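You operate a simulated robot arm through the tools that you are given. There is no shell and no other tool. Be economical: measure what you need, move in short steps, check, and stop when the job is done.

Carry out the task below with a simulated robot arm. There is one attempt and no reset: what you move stays moved.

## Task
Take the orange cloth and put it on the shelf under the grey bench. Press the green reset key two times. Take the green cup and leave it on the shelf under the blue bench. Put the level card on the green mat on the white bench. Put the beaker marked "test oak" from the top of the blue bench on the deck of the spill tray and the beaker marked "test fir" on the green mat on the white bench. Fetch the steel basket that says "feed" from the top of the white bench and stand it on the top of the wooden table. Open the gearbox filler lid. The order is free. Set down upright: beaker, steel basket.

Only the result counts: the job must be done as asked and must still hold three seconds after the hand-in. Knocking over, shifting, dropping, spilling or breaking anything else fails it. Lids that push on must go on centred and level and be pressed home; caps that screw on are set level and turned clockwise until they are tight. Flat cloth is picked up by pressing the open fingertips on it (5 to 10 N) and closing them slowly along it; thin cloth reads only 2 to 8 mm in the jaws.

## Robot
A 7-joint arm with a fingered hand on a trunk, on a base that drives. Base frame: it is fixed to the floor where the robot stands at the start and does not move with it; the origin is under the middle of the robot, x ahead of it, y to its left, z up; the surface under the hand at the start is at about z = 0.85. Lengths are in m, angles in rad, forces in N, time in s.
With the tool pointing down near the work surface it reaches from about 0.28 to 0.74 m from the robot's upright axis, wherever it stands. Its first joint turns from -2.897 to 2.897 rad. Places, roughly: beaker [-2.5, 0.5, 1]; deck of the spill tray (44x15 cm) [-4.24, -1.16, 0.32]; gearbox filler lid [-2.9, -2.9, 1.1]; green cup [-2, 2.5, 0.75]; green mat on the white bench (34x18 cm) [-4.38, 0.88, 0.86]; green reset key [-0.6, 2.3, 0.3]; level card [-2.5, 0.75, 1]; orange cloth (10x7x6 cm) [0.5, 0.1, 0.9]; shelf under the blue bench [-2.4, 0.6, 0.3]; shelf under the grey bench [0.5, -1.9, 0.3]; steel basket [-4.5, 1, 1]; top of the wooden table [-2.4, -1.1, 0.9]. Payload 4 kg.
The tool frame sits at the grasp point between the pads (the TCP): z along the fingers, y along the line on which they close. The tips reach 0.026 m beyond it. The gripper opens to 0.132 m. The gripper's body begins 0.073 m behind the TCP. The gripper is a hand of 4 fingers: y runs from the thumb to the fingers, the wrist lies at [0, 0, -0.239] in the tool frame, and closing takes about 1.5 s.
Orientation is told as [roll, pitch, yaw] about the base's x, y, z axes, in that order, counted from this pose: with the fingers straight down and closing along the base's y, the tool's x points along the base's -x, its y along +y and its z along -z.

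## Interface
- The arm moves only by the tool jog_arm. Its argument "targets" is a list of rows, each an object (a shift or turn left out is 0, a gripper value left out holds the last) with "linear": the shift along the base's x, y, z in m, a list of three; "dr": the turn, a rotation vector about the base's x, y, z in rad, a list of three. In form: [{"linear": [dx, dy, dz], "dr": [wx, wy, wz]}, ...]. A call has 1 to 20 rows; each row is the pose to reach, as a shift and turn from the pose commanded when the call began. "gripper" is the finger opening in m, from 0 to 0.132, set as the call begins (left out, the last holds). Rows are played at 5 a second. More than 0.05 m and 0.15 rad between two rows, or a gripper value outside its range, and nothing of the call is played. A pose out of reach is approached as far as the arm can. The call stops where the force on the tool passes 40 N (or 10 N more than at its start, if that is more) or the arm is blocked; 0.2 s more then pass. Each finger travels about 0.072 m/s and halts on what it meets, pressing with about 31 N; the grip force reading is that of the motor and also rises with nothing between the fingers. The clock runs only during rows and for 0.2 s after the last one: add rows that repeat a pose to give the fingers time. The reply holds the time, the measured pose of the TCP, the force on the tool along the base axes, the opening and the grip force, in the units named above and with some noise, with the torque about the TCP (base axes, N m) and any sound that the robot's microphone picked up.
- Cameras (640 x 400 px; columns grow to the right, rows downward): "scene" is now at [0.0226, 0.1592, 1.453]; the picture's right is [0.08, -1.00, 0.00], its down [-0.70, -0.06, -0.71] and it looks along [0.71, 0.06, -0.70] (base axes); focal length 264 px, centre (320, 200). "wrist" rides on the gripper at [0.068, 0.002, -0.097] in the tool frame; the picture's right is [-0.03, 1.00, 0.00], its down [-0.82, -0.02, -0.58] and it looks along [-0.58, -0.01, 0.82] (tool axes); focal length 270 px, centre (320, 200). There is no depth. A picture from a camera that has moved, and an enlarged one, comes with that camera's place and axes in the base frame and with its lens.
- snapshot(camera): a new picture of that camera. The clock stands still meanwhile.
- slide_trunk(by): slides the trunk up (or, below 0, down) by that many m; the arm and the scene camera ride with it, the base frame stays. It gives what a move gives, with no picture.
- drive_base(legs): drives the robot by 1 to 6 legs, each [ahead, turn to the left] in m and rad, along the robot's own axes; the way and the turn of a leg run together, so that a leg with both is an arc; at most 1.5 m and 3.142 rad a leg. The arm and the cameras ride along, it lands a little off, and it stops where it bumps. It gives what a move gives.
- move_fingers(finger1, finger2, finger3, thumb_bend): sets how far each is bent, from 0 (flat) to 1 (curled in); at 0.3 the hand is open as for a grip, at 0.7 the pads meet at the TCP. One left out holds its place. A second passes; each finger stops where it meets its share of the squeeze, and holds until it gets a number again. A gripper value or a shape takes the hand back. It gives what a move gives, with no picture; readings hold the bend of each and the force on the fingers (four entries, about 0 where the hand has none), thumb and palm.
- hand_shape(shape): the hand has 4 fingers and takes this shape, open, in about a second: jaw (thumb against the fingers, like two jaws); tri (thumb and two fingers); tip (a fingertip pinch); poke (one finger out to press); point (the index stretched); flat (the hand flat); cup (the hand cupped); fist (a fist). The gripper value then closes the fingers along that shape, each until it touches; the sizes above hold for jaw. It gives what a move gives, with no picture.
- turn_head(pan, tilt): turns the head with the scene camera to pan (to the left, within 2.705 rad either way) and tilt (down, from -0.506 to 1.204), counted from straight ahead of the robot. It gives what a move gives.
- close_up(camera, box): a new picture of the part [left, top, right, bottom] of that camera's present view, enlarged. The clock stands still meanwhile.
- finish_job(): hands the job in; it is judged then, once.

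Go step by step. Nothing tells you exact positions but the pictures and the camera data: compare them with the known pose of the tool, close in by small moves and look again before you grip or let go. The budget is 207 turns and 184 pictures, counting those below and the enlarged ones. Unless the task says otherwise, let go and move clear before handing in.

The tools are called after "Emit:" as a command line: name --argument value ..., lists and objects as JSON in quotes. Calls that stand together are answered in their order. jog_arm: Moves the arm, as the interface text tells. Its arguments: {"type":"object","properties":{"targets":{"type":"array","items":{"type":"object","properties":{"linear":{"type":"array","items":{"type":"number"}},"dr":{"type":"array","items":{"type":"number"}}}}},"gripper":{"type":"number"}},"required":["targets"]} The other tools are called the same way: slide_trunk (by) slides the trunk up or down; hand_shape (shape) gives the hand a shape; move_fingers (finger1, finger2, finger3, thumb_bend) moves the fingers one by one; drive_base (legs) drives the base; turn_head (pan, tilt) turns the head that bears the scene camera; snapshot (camera) takes a picture; close_up (camera, box) takes an enlarged picture of a part of a camera's view; finish_job () hands the job in.

At the start:

```text
time: 0.0
ee_pos: [0.4197, 0.2518, 1.1192]
tool_rot: [0.0, 0.001, 0.0]
wrist_force: [-0.4, 0.5, 0.4]
wrist_torque: [-0.02, 0.01, -0.01]
grip_width: 0.1319
grip_force: 0.1
shape: jaw
bend: [0.3, 0.3, 0.3, 0.3]
finger forces: [0.1, 0.0, 0.0, 0.0, 0.1, 0.0]
trunk travel left (down, up): [-0.425, 0.165]
robot x, y, heading: [0.0045, 0.0001, -0.001]
head pan, tilt: [0.08, 0.778]
```

scene: 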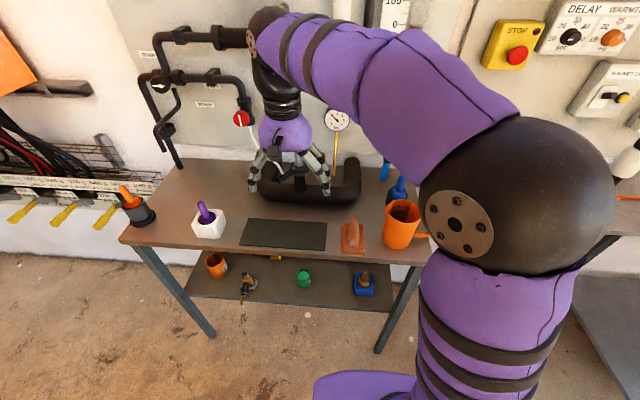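
wrist: 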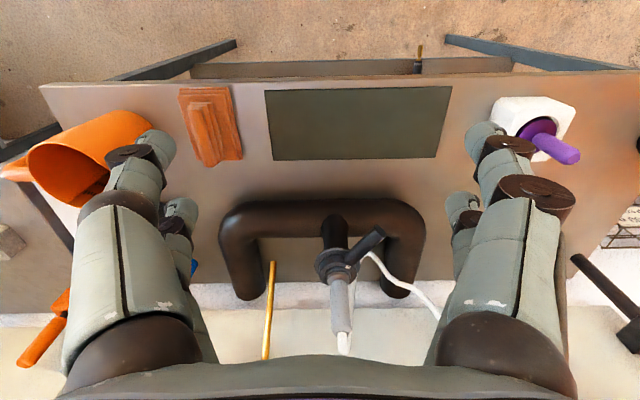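

The orange cloth sits folded near (0.47, 0.11), beside the orange mug. I'll move the hand above it with the opening narrowed and look again.

Emit:
jog_arm --targets '[{"linear": [0.015, -0.045, 0]}, {"linear": [0.03, -0.09, 0]}, {"linear": [0.04, -0.135, -0.01]}, {"linear": [0.04, -0.137, -0.04]}]' --gripper 0.1

Emit:
snapshot --camera "wrist"

Emit:
snapshot --camera "scene"

```text
time: 1.0
ee_pos: [0.4611, 0.1151, 1.0802]
tool_rot: [0.0, 0.0, 0.0]
wrist_force: [0.1, 0.7, 0.5]
wrist_torque: [0.04, -0.02, 0.0]
grip_width: 0.1004
grip_force: 0.1
shape: jaw
bend: [0.63, 0.63, 0.63, 0.5]
finger forces: [0.1, 0.0, 0.0, 0.1, 0.0, 0.0]
trunk travel left (down, up): [-0.425, 0.165]
robot x, y, heading: [-0.0007, -0.0001, -0.004]
head pan, tilt: [0.08, 0.778]
```

```text
181 pictures are left
camera wrist: at [0.392, 0.1158, 1.176], right [0.03, 1.0, 0.0], down [0.82, -0.02, 0.58], along [0.58, -0.01, -0.82], focal length 270 px, centre (320, 200)
```

wrist: 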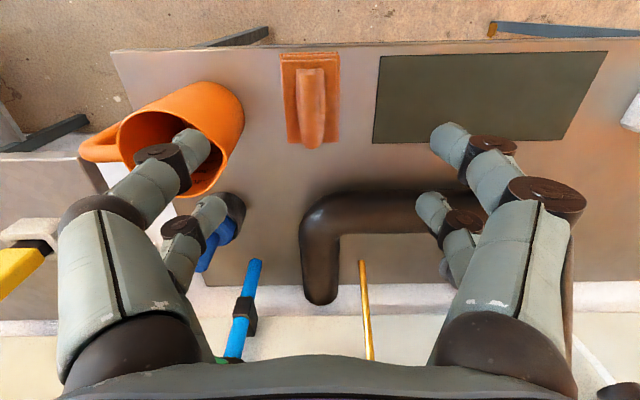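

```text
180 pictures are left
camera scene: at [0.0226, 0.1588, 1.453], right [0.08, -1.0, 0.0], down [-0.7, -0.06, -0.71], along [0.71, 0.06, -0.7], focal length 264 px, centre (320, 200)
```

scene: 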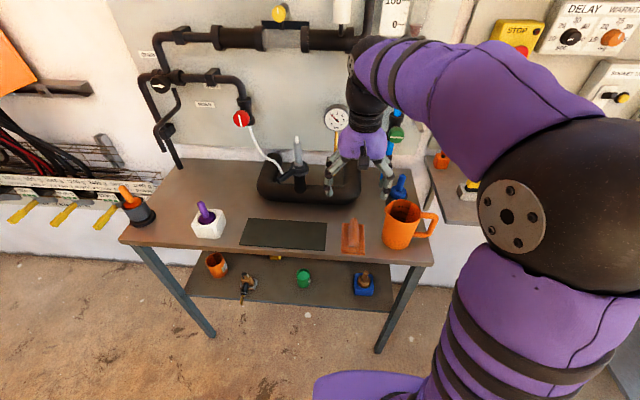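

The cloth's base spans about x 0.43–0.53, y 0.07–0.14, with a ridge on top. I'll look closer to check the clearance to the mug.

Emit:
close_up --camera "scene" --box '[300, 150, 460, 250]'

Emit:
close_up --camera "wrist" --box '[80, 40, 400, 240]'

```text
4.00 times, centred on (380, 200) of scene
camera zoom: at [0.0226, 0.1588, 1.453], right [0.08, -1.0, 0.0], down [-0.7, -0.06, -0.71], along [0.71, 0.06, -0.7], focal length 1058 px, centre (80, 200)
```

zoom: 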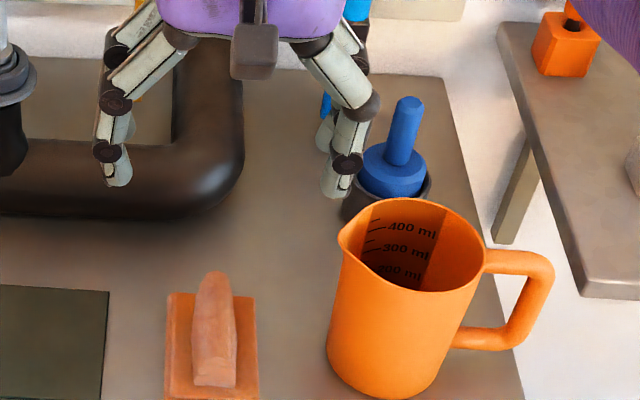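

```text
2.00 times, centred on (240, 140) of wrist
camera zoom: at [0.392, 0.1158, 1.176], right [0.03, 1.0, 0.0], down [0.82, -0.02, 0.58], along [0.58, -0.01, -0.82], focal length 541 px, centre (480, 320)
```

zoom: 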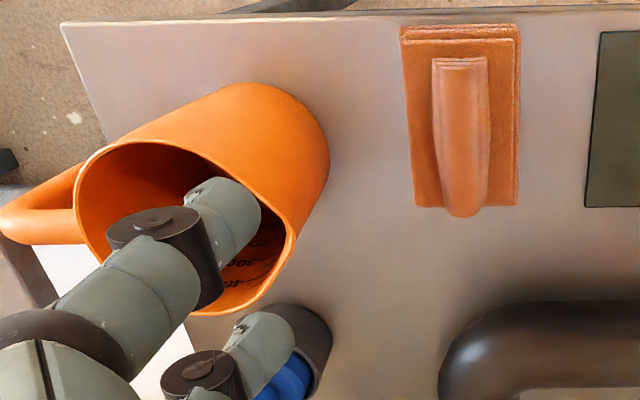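

The cloth is a folded pad with an upright ridge about 3 cm wide running along x. I'll lean the hand away from the mug, narrow it, and descend over the ridge.

Emit:
jog_arm --targets '[{"linear": [0.008, 0, -0.02], "dr": [-0.12, 0, 0]}, {"linear": [0.011, -0.003, -0.06], "dr": [-0.24, 0, 0]}, {"linear": [0.011, -0.005, -0.1], "dr": [-0.24, 0, 0]}, {"linear": [0.011, -0.006, -0.12], "dr": [-0.24, 0, 0]}]' --gripper 0.065

Emit:
close_up --camera "scene" --box '[300, 150, 460, 250]'

Emit:
snapshot --camera "wrist"

```text
time: 2.0
ee_pos: [0.4709, 0.1099, 0.9595]
tool_rot: [-0.242, 0.0, 0.0]
wrist_force: [0.9, -0.1, 0.1]
wrist_torque: [-0.02, -0.01, 0.0]
grip_width: 0.0652
grip_force: 0.0
shape: jaw
bend: [0.73, 0.73, 0.73, 0.7]
finger forces: [0.1, 0.0, 0.1, 0.0, 0.0, 0.0]
trunk travel left (down, up): [-0.425, 0.165]
robot x, y, heading: [0.0029, -0.0024, 0.003]
head pan, tilt: [0.08, 0.778]
```

```text
4.00 times, centred on (380, 200) of scene
camera zoom: at [0.0226, 0.1591, 1.453], right [0.08, -1.0, 0.0], down [-0.7, -0.06, -0.71], along [0.71, 0.06, -0.7], focal length 1058 px, centre (80, 200)
```

zoom: 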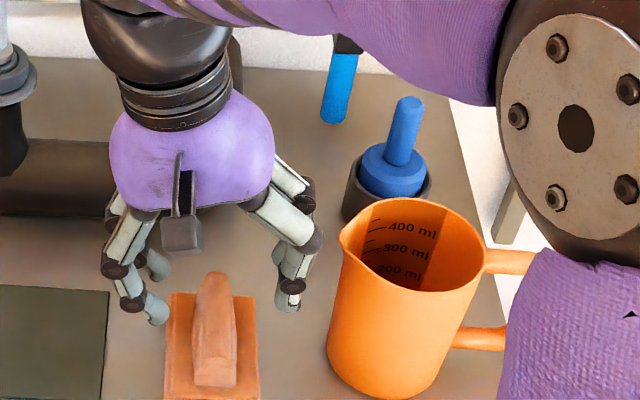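

```text
176 pictures are left
camera wrist: at [0.4027, 0.1344, 1.0524], right [0.03, 0.97, -0.24], down [0.82, 0.12, 0.57], along [0.58, -0.21, -0.79], focal length 270 px, centre (320, 200)
```

wrist: 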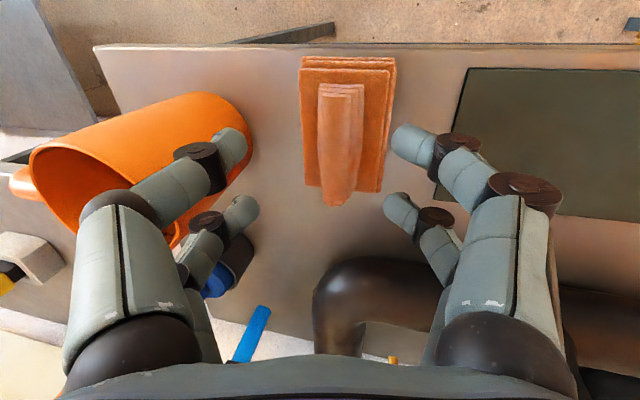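

The ridge is centred under the hand with mug clearance. I'll descend and close on it.

Emit:
jog_arm --targets '[{"linear": [0.002, 0, -0.03]}, {"linear": [0.004, 0.0, -0.061]}, {"linear": [0.004, 0.0, -0.061]}]'

Emit:
jog_arm --targets '[{}, {}, {}, {}, {}, {}]' --gripper 0.0

Emit:
close_up --camera "scene" --box '[300, 150, 460, 250]'

```text
time: 2.8
ee_pos: [0.4743, 0.11, 0.8968]
tool_rot: [-0.239, -0.002, 0.0]
wrist_force: [0.5, -0.7, -0.7]
wrist_torque: [-0.02, 0.0, -0.01]
grip_width: 0.0657
grip_force: 0.1
shape: jaw
bend: [0.73, 0.73, 0.73, 0.7]
finger forces: [0.0, 0.0, 0.0, 0.0, 0.0, 0.0]
trunk travel left (down, up): [-0.425, 0.165]
robot x, y, heading: [0.0001, -0.0014, 0.001]
head pan, tilt: [0.08, 0.778]
```

```text
time: 4.2
ee_pos: [0.473, 0.1109, 0.8984]
tool_rot: [-0.24, -0.005, 0.002]
wrist_force: [4.2, 4.2, 34.7]
wrist_torque: [0.83, -0.05, -0.07]
grip_width: 0.0376
grip_force: 31.1
shape: jaw
bend: [0.74, 0.74, 0.75, 0.72]
finger forces: [32.7, 32.1, 27.9, 0.1, 28.2, 0.0]
trunk travel left (down, up): [-0.425, 0.165]
robot x, y, heading: [0.0013, 0.0006, -0.006]
head pan, tilt: [0.08, 0.778]
```

```text
4.00 times, centred on (380, 200) of scene
camera zoom: at [0.0208, 0.159, 1.4533], right [0.08, -1.0, 0.0], down [-0.7, -0.06, -0.71], along [0.71, 0.06, -0.7], focal length 1058 px, centre (80, 200)
```

zoom: 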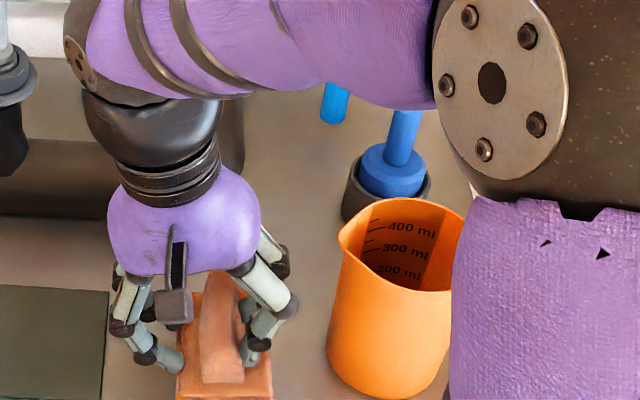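

The cloth is gripped at about 38 mm. Lifting now.

Emit:
jog_arm --targets '[{"linear": [0, 0, 0.03]}, {"linear": [0, 0.0, 0.07]}, {"linear": [0, 0.0, 0.11]}, {"linear": [0, 0, 0.15]}]'

Emit:
snapshot --camera "scene"

Emit:
snapshot --camera "wrist"

```text
time: 5.2
ee_pos: [0.4721, 0.1085, 1.0465]
tool_rot: [-0.241, 0.002, 0.0]
wrist_force: [-0.6, -1.0, -0.6]
wrist_torque: [-0.02, 0.05, -0.02]
grip_width: 0.0352
grip_force: 31.1
shape: jaw
bend: [0.72, 0.73, 0.76, 0.73]
finger forces: [26.3, 26.8, 26.4, 0.0, 25.7, 0.1]
trunk travel left (down, up): [-0.425, 0.165]
robot x, y, heading: [-0.0016, 0.0008, 0.003]
head pan, tilt: [0.08, 0.778]
```

```text
174 pictures are left
camera scene: at [0.0227, 0.1592, 1.4529], right [0.08, -1.0, 0.0], down [-0.7, -0.06, -0.71], along [0.71, 0.06, -0.7], focal length 264 px, centre (320, 200)
```

scene: 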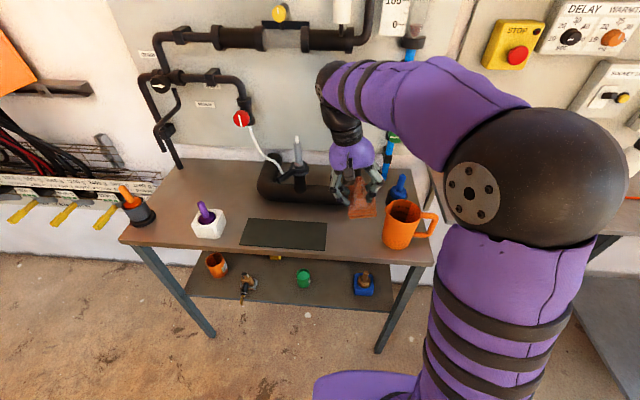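

```text
173 pictures are left
camera wrist: at [0.4052, 0.1336, 1.1404], right [0.02, 0.97, -0.24], down [0.82, 0.12, 0.56], along [0.58, -0.21, -0.79], focal length 270 px, centre (320, 200)
```

wrist: 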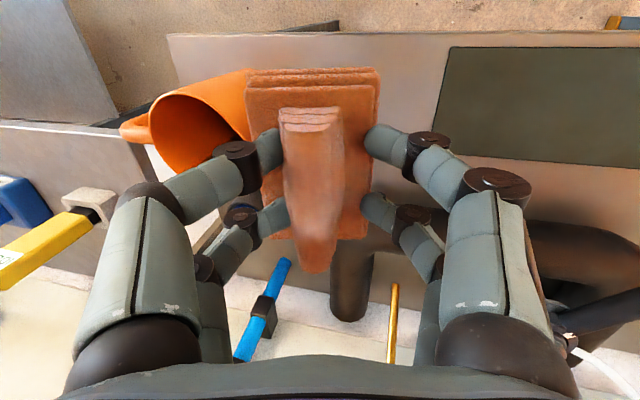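

The cloth is held. Before driving I'll look around.

Emit:
turn_head --pan -1.2 --tilt 0.5

Emit:
snapshot --camera "scene"

Emit:
turn_head --pan -2.6 --tilt 0.4

Emit:
snapshot --camera "scene"

Emit:
turn_head --pan 2.4 --tilt 0.4

Emit:
snapshot --camera "scene"

Emit:
turn_head --pan 1.3 --tilt 0.4

Emit:
snapshot --camera "scene"

```text
time: 6.7
ee_pos: [0.4728, 0.1084, 1.0468]
tool_rot: [-0.241, 0.001, 0.0]
wrist_force: [-0.1, 0.7, -0.8]
wrist_torque: [-0.02, -0.01, 0.01]
grip_width: 0.0354
grip_force: 31.5
shape: jaw
bend: [0.72, 0.73, 0.76, 0.73]
finger forces: [26.3, 26.9, 26.3, 0.0, 25.7, 0.0]
trunk travel left (down, up): [-0.425, 0.165]
robot x, y, heading: [0.0007, -0.0023, -0.003]
head pan, tilt: [-1.201, 0.499]
```

```text
172 pictures are left
camera scene: at [-0.0258, 0.0678, 1.4772], right [-0.93, -0.36, 0.0], down [-0.17, 0.45, -0.88], along [0.32, -0.82, -0.48], focal length 264 px, centre (320, 200)
```

scene: 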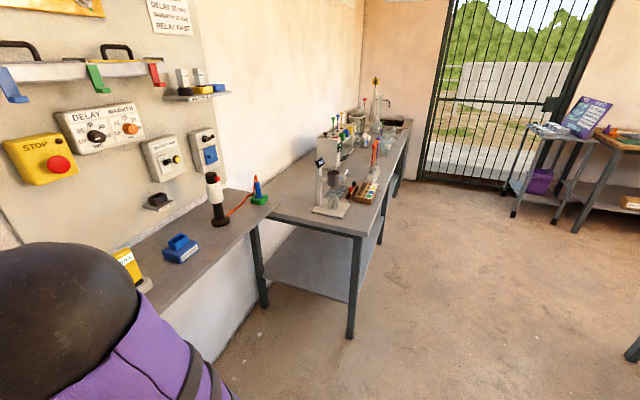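

```text
time: 8.2
ee_pos: [0.4736, 0.109, 1.0471]
tool_rot: [-0.242, -0.001, 0.0]
wrist_force: [0.2, -0.2, 0.1]
wrist_torque: [0.01, -0.04, -0.02]
grip_width: 0.0351
grip_force: 30.9
shape: jaw
bend: [0.72, 0.73, 0.76, 0.73]
finger forces: [26.2, 26.9, 26.4, 0.0, 25.7, 0.1]
trunk travel left (down, up): [-0.425, 0.165]
robot x, y, heading: [0.0001, 0.0033, 0.001]
head pan, tilt: [-2.601, 0.4]
```

```text
171 pictures are left
camera scene: at [-0.1381, 0.1048, 1.4864], right [-0.52, 0.86, 0.0], down [0.33, 0.2, -0.92], along [-0.79, -0.48, -0.39], focal length 264 px, centre (320, 200)
```

scene: 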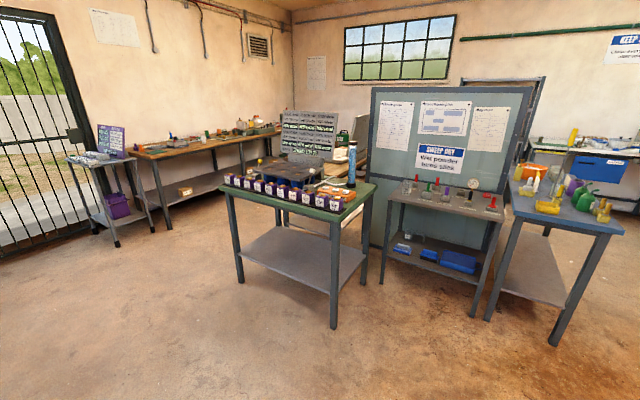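

```text
time: 12.1
ee_pos: [0.474, 0.1096, 1.0462]
tool_rot: [-0.242, 0.0, 0.0]
wrist_force: [-0.1, 0.8, -0.7]
wrist_torque: [0.0, 0.0, -0.02]
grip_width: 0.0354
grip_force: 30.9
shape: jaw
bend: [0.72, 0.73, 0.76, 0.73]
finger forces: [26.3, 26.8, 26.4, 0.0, 25.7, 0.0]
trunk travel left (down, up): [-0.425, 0.165]
robot x, y, heading: [-0.0002, -0.0012, -0.003]
head pan, tilt: [2.4, 0.4]
```

```text
170 pictures are left
camera scene: at [-0.127, 0.2152, 1.4864], right [0.68, 0.74, 0.0], down [0.29, -0.26, -0.92], along [-0.68, 0.62, -0.39], focal length 264 px, centre (320, 200)
```

scene: 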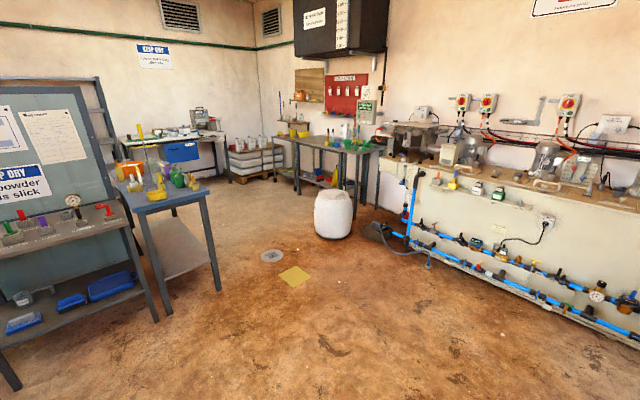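

```text
time: 13.4
ee_pos: [0.4728, 0.1083, 1.0456]
tool_rot: [-0.24, 0.0, 0.0]
wrist_force: [0.4, 0.2, -0.8]
wrist_torque: [0.04, 0.02, -0.01]
grip_width: 0.0354
grip_force: 30.2
shape: jaw
bend: [0.72, 0.73, 0.76, 0.73]
finger forces: [26.3, 26.9, 26.4, 0.1, 25.7, 0.1]
trunk travel left (down, up): [-0.425, 0.165]
robot x, y, heading: [-0.0018, -0.0028, -0.0]
head pan, tilt: [1.3, 0.4]
```

```text
169 pictures are left
camera scene: at [-0.0341, 0.2419, 1.4864], right [0.96, -0.27, 0.0], down [-0.1, -0.38, -0.92], along [0.25, 0.89, -0.39], focal length 264 px, centre (320, 200)
```

scene: 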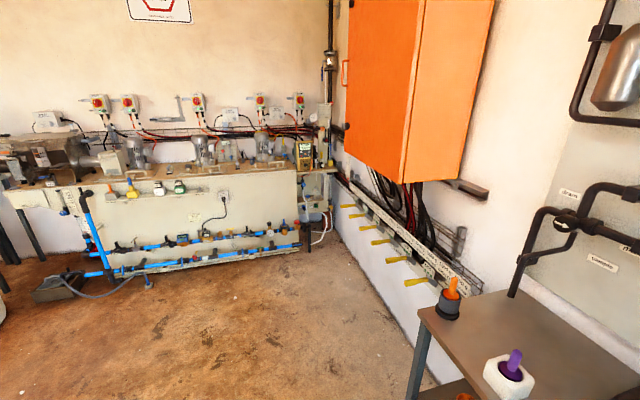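

Grey bench's front edge is near x≈0.18, starting at y≈-0.93, with its shelf at z≈0.3. I'll back off, turn right, drive down beside it and face it.

Emit:
drive_base --legs '[[-0.55, 0], [0, -1.571], [1.45, 0], [0, 1.571]]'

Emit:
turn_head --pan -0.1 --tilt 0.7

Emit:
snapshot --camera "scene"

```text
time: 31.9
ee_pos: [-0.0789, -1.3374, 1.0466]
tool_rot: [-0.242, 0.0, -0.002]
wrist_force: [-0.2, -0.5, -0.4]
wrist_torque: [-0.02, -0.03, 0.01]
grip_width: 0.0348
grip_force: 31.1
shape: jaw
bend: [0.72, 0.73, 0.76, 0.73]
finger forces: [26.1, 26.0, 26.3, 0.0, 25.6, 0.0]
trunk travel left (down, up): [-0.425, 0.165]
robot x, y, heading: [-0.5513, -1.443, -0.001]
head pan, tilt: [1.3, 0.4]
```

```text
time: 33.4
ee_pos: [-0.0787, -1.3383, 1.0466]
tool_rot: [-0.241, 0.0, -0.002]
wrist_force: [-0.1, 0.2, -1.2]
wrist_torque: [-0.02, 0.0, -0.03]
grip_width: 0.0352
grip_force: 30.6
shape: jaw
bend: [0.72, 0.73, 0.76, 0.73]
finger forces: [26.1, 26.0, 26.3, 0.0, 25.5, 0.0]
trunk travel left (down, up): [-0.425, 0.165]
robot x, y, heading: [-0.5516, -1.4442, 0.003]
head pan, tilt: [-0.099, 0.7]
```

```text
168 pictures are left
camera scene: at [-0.5257, -1.3017, 1.4595], right [-0.1, -0.99, 0.0], down [-0.64, 0.06, -0.76], along [0.76, -0.08, -0.64], focal length 264 px, centre (320, 200)
```

scene: 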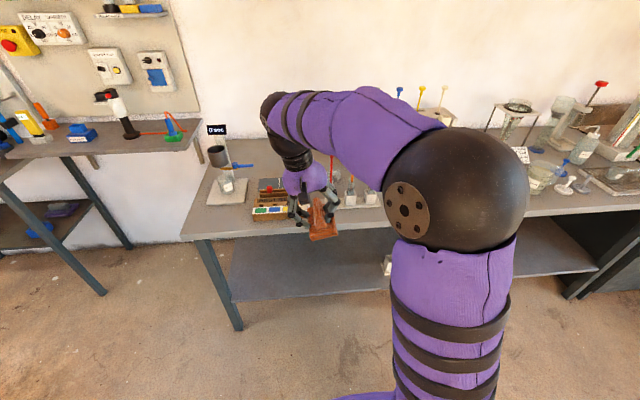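

The shelf's left part near y≈-1.3 is empty; shelf edge about x≈0.14, bench top at about z 0.75. I'll back off slightly, lower the trunk and square the hand.

Emit:
drive_base --legs '[[-0.15, 0]]'

Emit:
slide_trunk --by -0.4

Emit:
jog_arm --targets '[{"linear": [0.03, 0, 0], "dr": [0.12, 0, 0]}, {"linear": [0.06, 0, 0], "dr": [0.24, 0, 0]}, {"linear": [0.09, 0, 0], "dr": [0.233, -0.14, 0]}, {"linear": [0.11, 0, -0.02], "dr": [0.23, -0.28, 0]}, {"linear": [0.13, 0, -0.04], "dr": [0.23, -0.42, 0]}, {"linear": [0.15, 0, -0.06], "dr": [0.22, -0.56, 0]}, {"linear": [0.16, 0, -0.08], "dr": [0.21, -0.7, 0]}, {"linear": [0.16, 0, -0.11], "dr": [0.2, -0.83, 0]}, {"linear": [0.16, 0, -0.14], "dr": [0.2, -0.95, 0]}]'

Emit:
snapshot --camera "scene"

Emit:
snapshot --camera "wrist"

```text
time: 34.8
ee_pos: [-0.2283, -1.3391, 1.0469]
tool_rot: [-0.241, 0.0, -0.003]
wrist_force: [0.4, -0.3, -0.6]
wrist_torque: [0.03, 0.03, -0.01]
grip_width: 0.0348
grip_force: 31.2
shape: jaw
bend: [0.72, 0.73, 0.76, 0.73]
finger forces: [26.1, 26.0, 26.4, 0.1, 25.6, 0.0]
trunk travel left (down, up): [-0.425, 0.165]
robot x, y, heading: [-0.704, -1.4453, 0.001]
head pan, tilt: [-0.099, 0.7]
```

```text
time: 38.6
ee_pos: [-0.2288, -1.3389, 0.6463]
tool_rot: [-0.242, -0.001, 0.001]
wrist_force: [0.0, -0.3, -0.2]
wrist_torque: [-0.01, -0.04, 0.02]
grip_width: 0.0351
grip_force: 30.5
shape: jaw
bend: [0.72, 0.73, 0.76, 0.73]
finger forces: [26.1, 26.0, 26.3, 0.1, 25.7, 0.1]
trunk travel left (down, up): [-0.025, 0.565]
robot x, y, heading: [-0.7032, -1.4464, -0.002]
head pan, tilt: [-0.099, 0.7]
```

```text
time: 40.6
ee_pos: [-0.0727, -1.3313, 0.5034]
tool_rot: [0.063, -0.928, -0.152]
wrist_force: [1.3, -4.4, 7.6]
wrist_torque: [0.22, 0.68, 0.37]
grip_width: 0.0283
grip_force: 31.0
shape: jaw
bend: [0.76, 0.75, 0.77, 0.73]
finger forces: [24.1, 23.8, 25.2, 0.0, 23.2, 0.0]
trunk travel left (down, up): [-0.025, 0.565]
robot x, y, heading: [-0.701, -1.444, -0.005]
head pan, tilt: [-0.099, 0.7]
```

```text
167 pictures are left
camera scene: at [-0.6787, -1.3013, 1.06], right [-0.1, -0.99, 0.0], down [-0.64, 0.06, -0.77], along [0.76, -0.08, -0.64], focal length 264 px, centre (320, 200)
```

scene: 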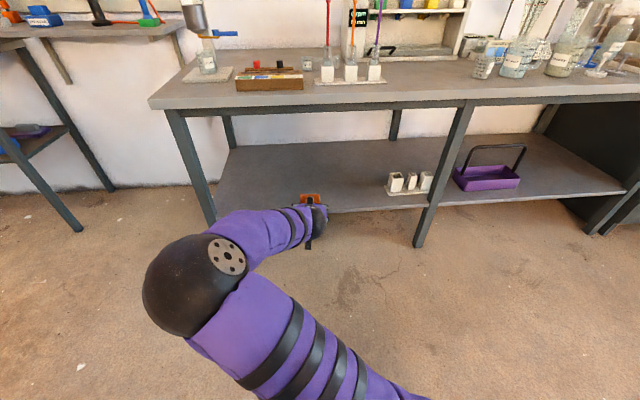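

```text
166 pictures are left
camera wrist: at [-0.1894, -1.3185, 0.5061], right [0.11, 0.99, 0.06], down [0.02, -0.06, 1.0], along [0.99, -0.11, -0.03], focal length 270 px, centre (320, 200)
```

wrist: 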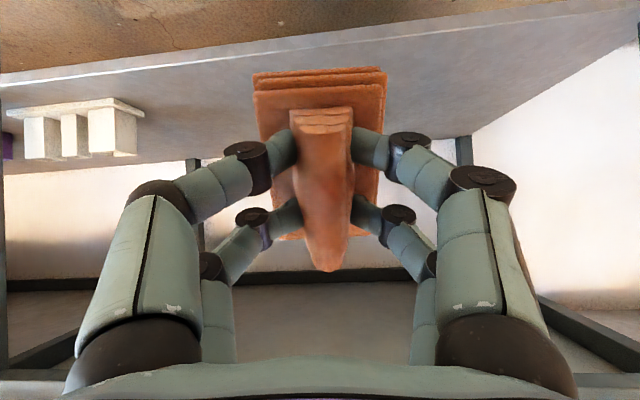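

The hand points toward the shelf opening with space around it; shelf z≈0.305. I'll lower the cloth a bit more, then drive in.

Emit:
jog_arm --targets '[{"linear": [0, 0, -0.03]}, {"linear": [0, 0, -0.06]}, {"linear": [0, 0, -0.09]}, {"linear": [0, 0, -0.09]}]'

Emit:
drive_base --legs '[[0.36, 0]]'

Emit:
snapshot --camera "scene"

Emit:
snapshot --camera "wrist"

```text
time: 41.6
ee_pos: [-0.07, -1.3371, 0.4171]
tool_rot: [0.056, -0.939, -0.155]
wrist_force: [-0.5, 0.5, -0.5]
wrist_torque: [0.02, 0.03, -0.01]
grip_width: 0.0283
grip_force: 31.1
shape: jaw
bend: [0.76, 0.75, 0.77, 0.73]
finger forces: [24.2, 23.9, 24.8, 0.0, 23.1, 0.1]
trunk travel left (down, up): [-0.025, 0.565]
robot x, y, heading: [-0.7031, -1.4467, -0.004]
head pan, tilt: [-0.099, 0.7]
```

```text
time: 43.9
ee_pos: [0.294, -1.3445, 0.4177]
tool_rot: [0.055, -0.939, -0.163]
wrist_force: [0.4, 0.3, 0.3]
wrist_torque: [-0.05, 0.01, -0.05]
grip_width: 0.0281
grip_force: 30.5
shape: jaw
bend: [0.76, 0.75, 0.77, 0.73]
finger forces: [24.3, 24.0, 24.9, 0.0, 23.1, 0.1]
trunk travel left (down, up): [-0.025, 0.565]
robot x, y, heading: [-0.3399, -1.4488, -0.009]
head pan, tilt: [-0.099, 0.7]
```

```text
165 pictures are left
camera scene: at [-0.3127, -1.304, 1.0595], right [-0.11, -0.99, 0.0], down [-0.64, 0.07, -0.76], along [0.76, -0.08, -0.64], focal length 264 px, centre (320, 200)
```

scene: 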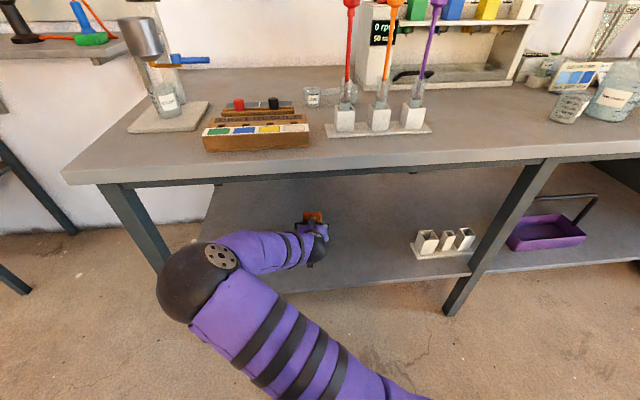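

```text
164 pictures are left
camera wrist: at [0.177, -1.3292, 0.4194], right [0.13, 0.99, 0.05], down [0.01, -0.05, 1.0], along [0.99, -0.13, -0.02], focal length 270 px, centre (320, 200)
```

wrist: 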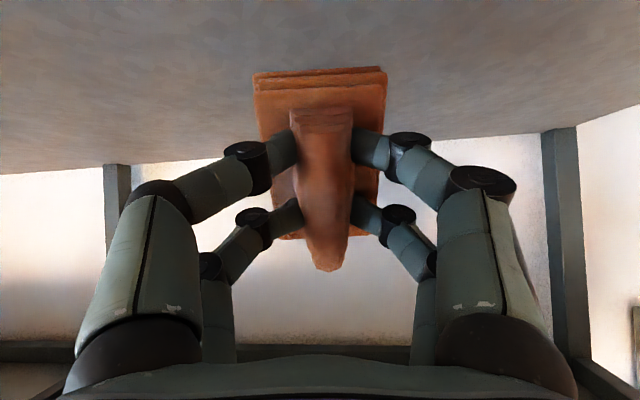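

The cloth is inside, above the shelf. Lowering gently.

Emit:
jog_arm --targets '[{"linear": [0, 0, -0.012]}, {"linear": [0, 0, -0.024]}, {"linear": [0, 0, -0.03]}]'

Emit:
snapshot --camera "wrist"

```text
time: 44.7
ee_pos: [0.2932, -1.345, 0.3873]
tool_rot: [0.057, -0.939, -0.163]
wrist_force: [-1.3, 0.8, -1.5]
wrist_torque: [0.03, 0.02, -0.01]
grip_width: 0.0283
grip_force: 31.1
shape: jaw
bend: [0.76, 0.75, 0.77, 0.73]
finger forces: [24.2, 23.9, 24.9, 0.0, 23.1, 0.0]
trunk travel left (down, up): [-0.025, 0.565]
robot x, y, heading: [-0.3405, -1.4464, -0.01]
head pan, tilt: [-0.099, 0.7]
```

```text
163 pictures are left
camera wrist: at [0.1765, -1.3292, 0.3892], right [0.13, 0.99, 0.05], down [0.01, -0.05, 1.0], along [0.99, -0.13, -0.02], focal length 270 px, centre (320, 200)
```

wrist: 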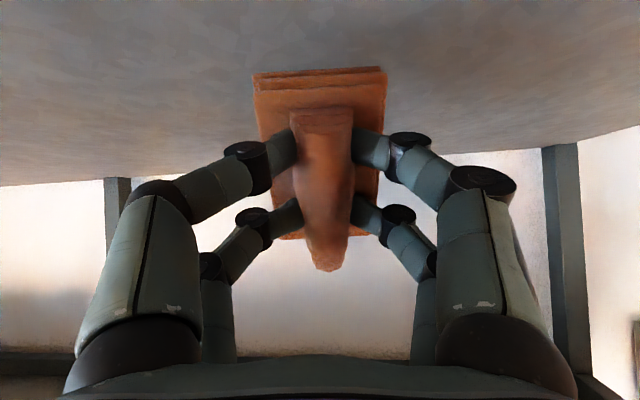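

About 2 cm above the shelf. A bit lower, then release.

Emit:
jog_arm --targets '[{"linear": [0, 0, -0.008]}, {"linear": [0, 0, -0.014]}, {"linear": [0, 0, -0.018]}]'

Emit:
jog_arm --targets '[{}, {}, {}, {}, {}, {}]' --gripper 0.11

Emit:
snapshot --camera "wrist"

```text
time: 45.5
ee_pos: [0.2927, -1.3444, 0.3685]
tool_rot: [0.052, -0.938, -0.163]
wrist_force: [0.7, -0.2, 0.2]
wrist_torque: [0.02, -0.02, -0.02]
grip_width: 0.0283
grip_force: 30.9
shape: jaw
bend: [0.76, 0.75, 0.77, 0.73]
finger forces: [24.2, 23.9, 24.8, 0.1, 23.1, 0.1]
trunk travel left (down, up): [-0.025, 0.565]
robot x, y, heading: [-0.3416, -1.4501, -0.011]
head pan, tilt: [-0.099, 0.7]
```

```text
time: 46.9
ee_pos: [0.2932, -1.345, 0.3685]
tool_rot: [0.055, -0.938, -0.162]
wrist_force: [-0.5, -0.5, 0.3]
wrist_torque: [0.01, -0.03, 0.0]
grip_width: 0.1098
grip_force: 0.0
shape: jaw
bend: [0.56, 0.56, 0.56, 0.4]
finger forces: [0.0, 0.0, 0.0, 0.1, 0.0, 0.1]
trunk travel left (down, up): [-0.025, 0.565]
robot x, y, heading: [-0.339, -1.4499, -0.009]
head pan, tilt: [-0.099, 0.7]
```

```text
162 pictures are left
camera wrist: at [0.1765, -1.3294, 0.371], right [0.13, 0.99, 0.05], down [0.01, -0.05, 1.0], along [0.99, -0.13, -0.02], focal length 270 px, centre (320, 200)
```

wrist: 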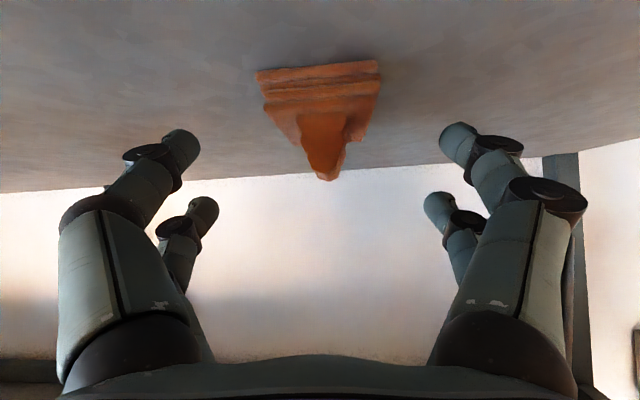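

The cloth lies on the shelf, ridge up. I'll withdraw upward and back, then re-square the hand.

Emit:
jog_arm --targets '[{"linear": [-0.01, 0, 0.02]}, {"linear": [-0.02, 0, 0.05]}]'

Emit:
drive_base --legs '[[-0.42, 0]]'

Emit:
close_up --camera "scene" --box '[200, 120, 440, 270]'

Emit:
jog_arm --targets '[{"linear": [0, 0, 0.04], "dr": [0, 0.14, 0]}, {"linear": [-0.02, 0, 0.08], "dr": [0, 0.28, 0]}, {"linear": [-0.04, 0, 0.12], "dr": [0, 0.42, 0]}, {"linear": [-0.06, 0, 0.16], "dr": [0, 0.56, 0]}, {"linear": [-0.08, 0, 0.2], "dr": [0, 0.7, 0]}, {"linear": [-0.1, 0, 0.22], "dr": [0, 0.82, 0]}, {"linear": [-0.12, 0, 0.22], "dr": [0, 0.94, 0]}]'

Emit:
slide_trunk --by 0.4

```text
time: 47.5
ee_pos: [0.2745, -1.3437, 0.4195]
tool_rot: [0.055, -0.938, -0.163]
wrist_force: [-0.3, 0.0, -0.6]
wrist_torque: [0.01, -0.02, -0.02]
grip_width: 0.1099
grip_force: 0.0
shape: jaw
bend: [0.56, 0.56, 0.56, 0.4]
finger forces: [0.1, 0.1, 0.0, 0.0, 0.1, 0.0]
trunk travel left (down, up): [-0.025, 0.565]
robot x, y, heading: [-0.3387, -1.4472, -0.013]
head pan, tilt: [-0.099, 0.7]
```

```text
time: 50.1
ee_pos: [-0.1488, -1.3383, 0.4213]
tool_rot: [0.056, -0.94, -0.159]
wrist_force: [0.0, -0.3, -1.0]
wrist_torque: [0.01, -0.03, 0.0]
grip_width: 0.1098
grip_force: 0.1
shape: jaw
bend: [0.56, 0.56, 0.56, 0.4]
finger forces: [0.0, 0.0, 0.1, 0.0, 0.1, 0.0]
trunk travel left (down, up): [-0.025, 0.565]
robot x, y, heading: [-0.7625, -1.4454, -0.006]
head pan, tilt: [-0.099, 0.7]
```

```text
2.67 times, centred on (320, 195) of scene
camera zoom: at [-0.7361, -1.3, 1.0595], right [-0.11, -0.99, 0.0], down [-0.64, 0.07, -0.76], along [0.76, -0.08, -0.64], focal length 705 px, centre (320, 213)
```

zoom: 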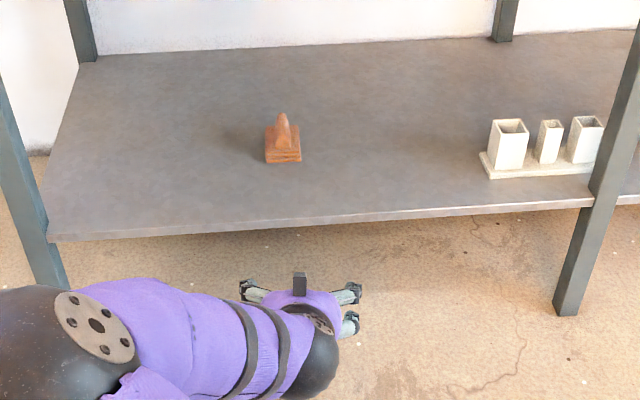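

```text
time: 51.7
ee_pos: [-0.2686, -1.3386, 0.6399]
tool_rot: [-0.072, -0.006, -0.094]
wrist_force: [0.9, -0.4, 0.1]
wrist_torque: [0.01, -0.02, 0.0]
grip_width: 0.11
grip_force: 0.0
shape: jaw
bend: [0.56, 0.56, 0.56, 0.4]
finger forces: [0.0, 0.0, 0.0, 0.0, 0.0, 0.1]
trunk travel left (down, up): [-0.025, 0.565]
robot x, y, heading: [-0.7644, -1.4465, -0.01]
head pan, tilt: [-0.099, 0.7]
```

```text
time: 55.5
ee_pos: [-0.2699, -1.3387, 1.0391]
tool_rot: [-0.073, -0.003, -0.094]
wrist_force: [-0.4, -0.1, 0.4]
wrist_torque: [0.0, 0.01, 0.02]
grip_width: 0.1098
grip_force: 0.1
shape: jaw
bend: [0.56, 0.56, 0.56, 0.4]
finger forces: [0.0, 0.1, 0.1, 0.1, 0.1, 0.0]
trunk travel left (down, up): [-0.425, 0.165]
robot x, y, heading: [-0.7633, -1.4436, -0.01]
head pan, tilt: [-0.099, 0.7]
```

The cloth is placed. Next the gearbox; I'll turn to look toward the west and south-west.

Emit:
drive_base --legs '[[0, -1.571]]'

Emit:
turn_head --pan -1.0 --tilt 0.35

Emit:
snapshot --camera "scene"

```text
time: 60.2
ee_pos: [-0.6523, -1.9373, 1.0401]
tool_rot: [-0.073, -0.005, -1.653]
wrist_force: [0.3, -0.4, 0.1]
wrist_torque: [0.0, 0.01, 0.0]
grip_width: 0.1099
grip_force: 0.0
shape: jaw
bend: [0.56, 0.56, 0.56, 0.4]
finger forces: [0.1, 0.1, 0.0, 0.1, 0.1, 0.1]
trunk travel left (down, up): [-0.425, 0.165]
robot x, y, heading: [-0.7626, -1.4432, -1.568]
head pan, tilt: [-0.099, 0.7]
```

```text
time: 61.4
ee_pos: [-0.651, -1.9366, 1.0408]
tool_rot: [-0.073, -0.006, -1.653]
wrist_force: [-0.2, -0.9, -0.7]
wrist_torque: [0.01, 0.0, -0.04]
grip_width: 0.1099
grip_force: 0.1
shape: jaw
bend: [0.56, 0.56, 0.56, 0.4]
finger forces: [0.0, 0.0, 0.0, 0.0, 0.0, 0.0]
trunk travel left (down, up): [-0.425, 0.165]
robot x, y, heading: [-0.7618, -1.4436, -1.569]
head pan, tilt: [-1.0, 0.351]
```

```text
160 pictures are left
camera scene: at [-0.6871, -1.4347, 1.4909], right [-0.54, 0.84, 0.0], down [0.29, 0.19, -0.94], along [-0.79, -0.51, -0.34], focal length 264 px, centre (320, 200)
```

scene: 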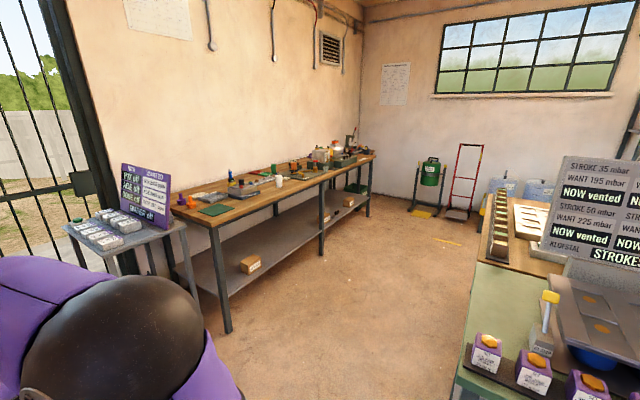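

The workbench front edge is about y≈-2.74, so I'll drive to about (-2.9, -2.05) and face it.

Emit:
drive_base --legs '[[0.6, 0], [0, -1.571], [1.1, 0], [1.04, 0], [0, 1.571]]'

Emit:
turn_head --pan 0.0 --tilt 0.6

Emit:
snapshot --camera "scene"

```text
time: 83.4
ee_pos: [-2.762, -2.5456, 1.0388]
tool_rot: [-0.073, -0.006, -1.603]
wrist_force: [0.1, -0.2, 0.3]
wrist_torque: [-0.02, -0.02, 0.02]
grip_width: 0.1099
grip_force: 0.1
shape: jaw
bend: [0.56, 0.56, 0.56, 0.4]
finger forces: [0.1, 0.1, 0.0, 0.0, 0.0, 0.0]
trunk travel left (down, up): [-0.425, 0.165]
robot x, y, heading: [-2.8975, -2.0554, -1.517]
head pan, tilt: [-1.0, 0.351]
```

```text
time: 84.7
ee_pos: [-2.7624, -2.5465, 1.0402]
tool_rot: [-0.073, -0.004, -1.601]
wrist_force: [-0.8, -0.5, -0.4]
wrist_torque: [0.04, -0.02, -0.04]
grip_width: 0.1098
grip_force: 0.1
shape: jaw
bend: [0.56, 0.56, 0.56, 0.4]
finger forces: [0.0, 0.1, 0.2, 0.1, 0.1, 0.0]
trunk travel left (down, up): [-0.425, 0.165]
robot x, y, heading: [-2.8949, -2.0588, -1.516]
head pan, tilt: [0.0, 0.6]
```

```text
159 pictures are left
camera scene: at [-2.7427, -2.0801, 1.4681], right [-1.0, -0.05, 0.0], down [-0.03, 0.56, -0.83], along [0.04, -0.82, -0.56], focal length 264 px, centre (320, 200)
```

scene: 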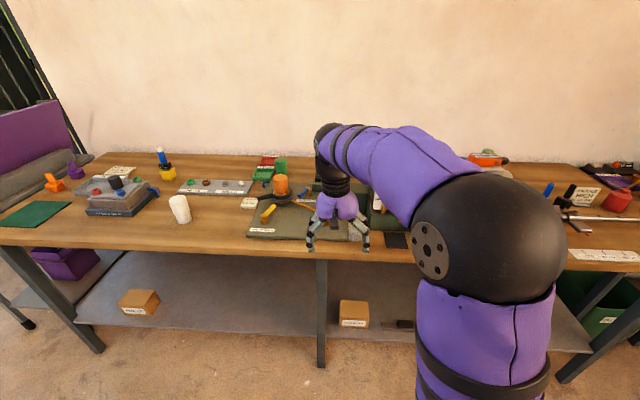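

The arm hides the gearbox spot from the scene camera; I'll look with the wrist camera and from the side.

Emit:
snapshot --camera "wrist"

Emit:
close_up --camera "scene" --box '[240, 120, 480, 270]'

```text
158 pictures are left
camera wrist: at [-2.7509, -2.477, 1.1359], right [1.0, -0.06, -0.07], down [0.0, -0.81, 0.58], along [-0.09, -0.58, -0.81], focal length 270 px, centre (320, 200)
```

wrist: 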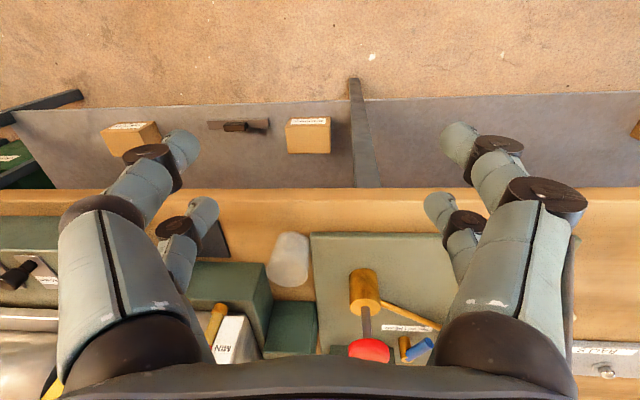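

```text
2.67 times, centred on (360, 195) of scene
camera zoom: at [-2.7427, -2.0801, 1.4681], right [-1.0, -0.05, 0.0], down [-0.03, 0.56, -0.83], along [0.04, -0.82, -0.56], focal length 705 px, centre (213, 213)
```

zoom: 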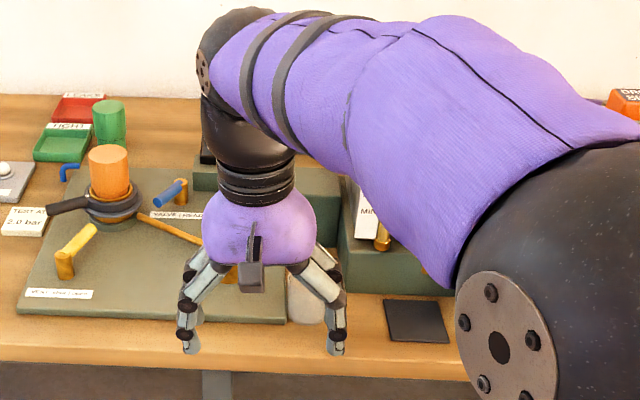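

I'll swing the hand to the left to uncover the gearbox.

Emit:
jog_arm --targets '[{"linear": [0.05, 0.0, 0.03]}, {"linear": [0.1, 0.02, 0.06]}, {"linear": [0.15, 0.04, 0.08]}, {"linear": [0.2, 0.06, 0.1]}, {"linear": [0.25, 0.08, 0.1]}, {"linear": [0.3, 0.12, 0.1]}, {"linear": [0.33, 0.16, 0.1]}]'

Emit:
turn_head --pan -0.3 --tilt 0.6

Emit:
snapshot --camera "scene"

```text
refused: row 1 steps farther than a row can; nothing moved
```

```text
time: 85.5
ee_pos: [-2.7625, -2.546, 1.0388]
tool_rot: [-0.073, -0.006, -1.602]
wrist_force: [0.0, 0.1, 0.2]
wrist_torque: [-0.01, 0.02, 0.02]
grip_width: 0.11
grip_force: 0.0
shape: jaw
bend: [0.56, 0.56, 0.56, 0.4]
finger forces: [0.0, 0.0, 0.1, 0.0, 0.0, 0.1]
trunk travel left (down, up): [-0.425, 0.165]
robot x, y, heading: [-2.8982, -2.0573, -1.519]
head pan, tilt: [-0.3, 0.6]
```

```text
156 pictures are left
camera scene: at [-2.7689, -2.0776, 1.4681], right [-0.97, 0.24, 0.0], down [0.14, 0.55, -0.82], along [-0.2, -0.8, -0.57], focal length 264 px, centre (320, 200)
```

scene: 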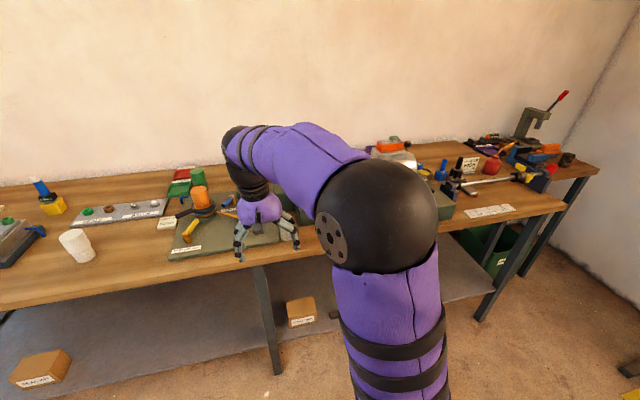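

Emit:
jog_arm --targets '[{"linear": [0.03, 0.0, 0.03]}, {"linear": [0.06, 0.02, 0.06]}, {"linear": [0.1, 0.03, 0.08]}, {"linear": [0.14, 0.04, 0.1]}, {"linear": [0.18, 0.06, 0.1]}, {"linear": [0.22, 0.08, 0.1]}, {"linear": [0.26, 0.1, 0.1]}, {"linear": [0.3, 0.12, 0.1]}, {"linear": [0.34, 0.15, 0.1]}, {"linear": [0.37, 0.19, 0.1]}]'

Emit:
snapshot --camera "scene"

```text
time: 87.7
ee_pos: [-2.389, -2.3542, 1.1397]
tool_rot: [-0.074, -0.004, -1.602]
wrist_force: [0.0, -0.4, -1.1]
wrist_torque: [0.0, -0.02, -0.01]
grip_width: 0.1098
grip_force: 0.2
shape: jaw
bend: [0.56, 0.56, 0.56, 0.4]
finger forces: [0.1, 0.0, 0.0, 0.0, 0.1, 0.0]
trunk travel left (down, up): [-0.425, 0.165]
robot x, y, heading: [-2.8955, -2.0569, -1.519]
head pan, tilt: [-0.3, 0.6]
```

```text
155 pictures are left
camera scene: at [-2.7686, -2.0778, 1.4681], right [-0.97, 0.24, 0.0], down [0.14, 0.55, -0.83], along [-0.2, -0.8, -0.56], focal length 264 px, centre (320, 200)
```

scene: 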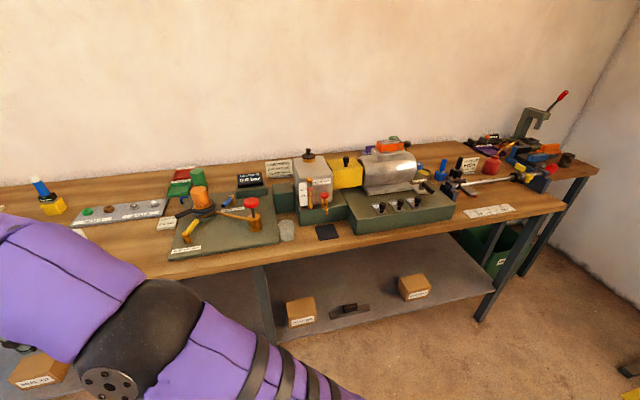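

Emit:
close_up --camera "scene" --box '[260, 130, 380, 205]'

Emit:
close_up --camera "scene" --box '[340, 130, 460, 205]'

```text
5.33 times, centred on (320, 168) of scene
camera zoom: at [-2.7686, -2.0778, 1.4681], right [-0.97, 0.24, 0.0], down [0.14, 0.55, -0.83], along [-0.2, -0.8, -0.56], focal length 1411 px, centre (320, 373)
```

zoom: 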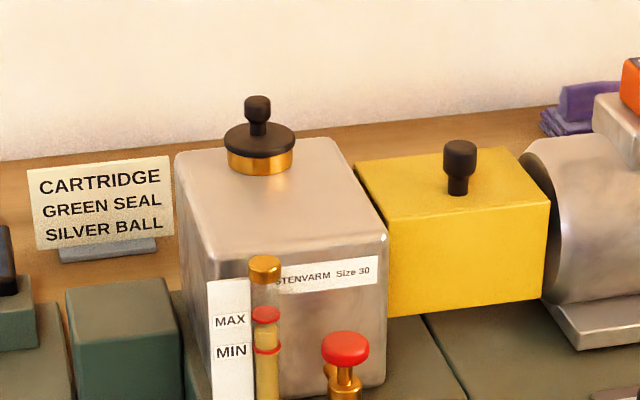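

```text
5.33 times, centred on (400, 168) of scene
camera zoom: at [-2.7686, -2.0778, 1.4681], right [-0.97, 0.24, 0.0], down [0.14, 0.55, -0.83], along [-0.2, -0.8, -0.56], focal length 1411 px, centre (-107, 373)
```

zoom: 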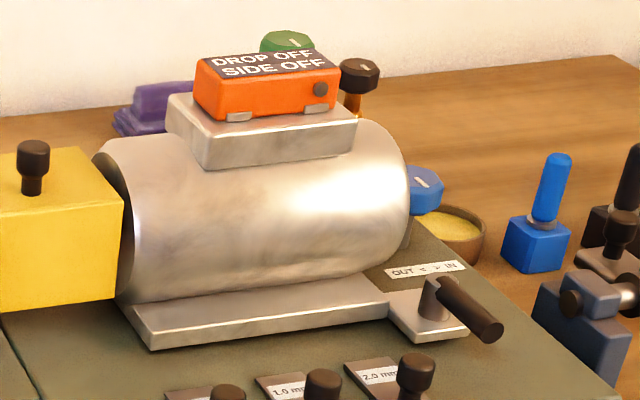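

The gearbox is the grey steel box with a black-capped brass filler at about (-2.94, -2.92, 1.1). I'll drive closer and look at the lid's hinge.

Emit:
drive_base --legs '[[0.2, 0]]'

Emit:
turn_head --pan -0.2 --tilt 0.65

Emit:
snapshot --camera "scene"

```text
time: 89.3
ee_pos: [-2.3785, -2.5541, 1.1406]
tool_rot: [-0.07, -0.006, -1.599]
wrist_force: [0.5, -0.4, 0.5]
wrist_torque: [-0.03, -0.02, 0.03]
grip_width: 0.1099
grip_force: 0.1
shape: jaw
bend: [0.56, 0.56, 0.56, 0.4]
finger forces: [0.0, 0.0, 0.0, 0.0, 0.1, 0.0]
trunk travel left (down, up): [-0.425, 0.165]
robot x, y, heading: [-2.8878, -2.2588, -1.515]
head pan, tilt: [-0.3, 0.6]
```

```text
time: 89.9
ee_pos: [-2.3776, -2.554, 1.1401]
tool_rot: [-0.073, -0.006, -1.602]
wrist_force: [0.0, 0.4, 0.1]
wrist_torque: [0.0, 0.03, 0.02]
grip_width: 0.1099
grip_force: 0.1
shape: jaw
bend: [0.56, 0.56, 0.56, 0.4]
finger forces: [0.1, 0.0, 0.0, 0.0, 0.0, 0.1]
trunk travel left (down, up): [-0.425, 0.165]
robot x, y, heading: [-2.8848, -2.2632, -1.515]
head pan, tilt: [-0.201, 0.649]
```

```text
152 pictures are left
camera scene: at [-2.7487, -2.2795, 1.4639], right [-0.99, 0.14, 0.0], down [0.09, 0.6, -0.8], along [-0.11, -0.79, -0.6], focal length 264 px, centre (320, 200)
```

scene: 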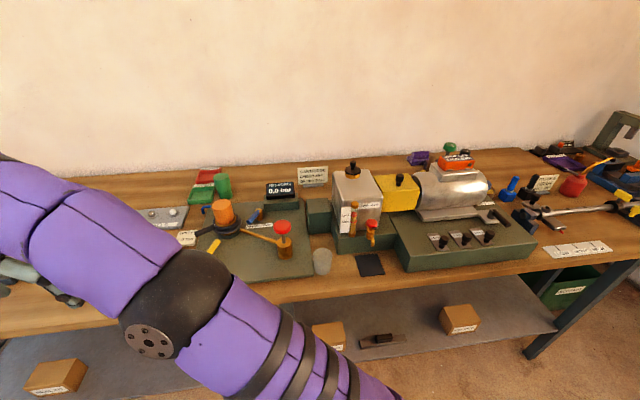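

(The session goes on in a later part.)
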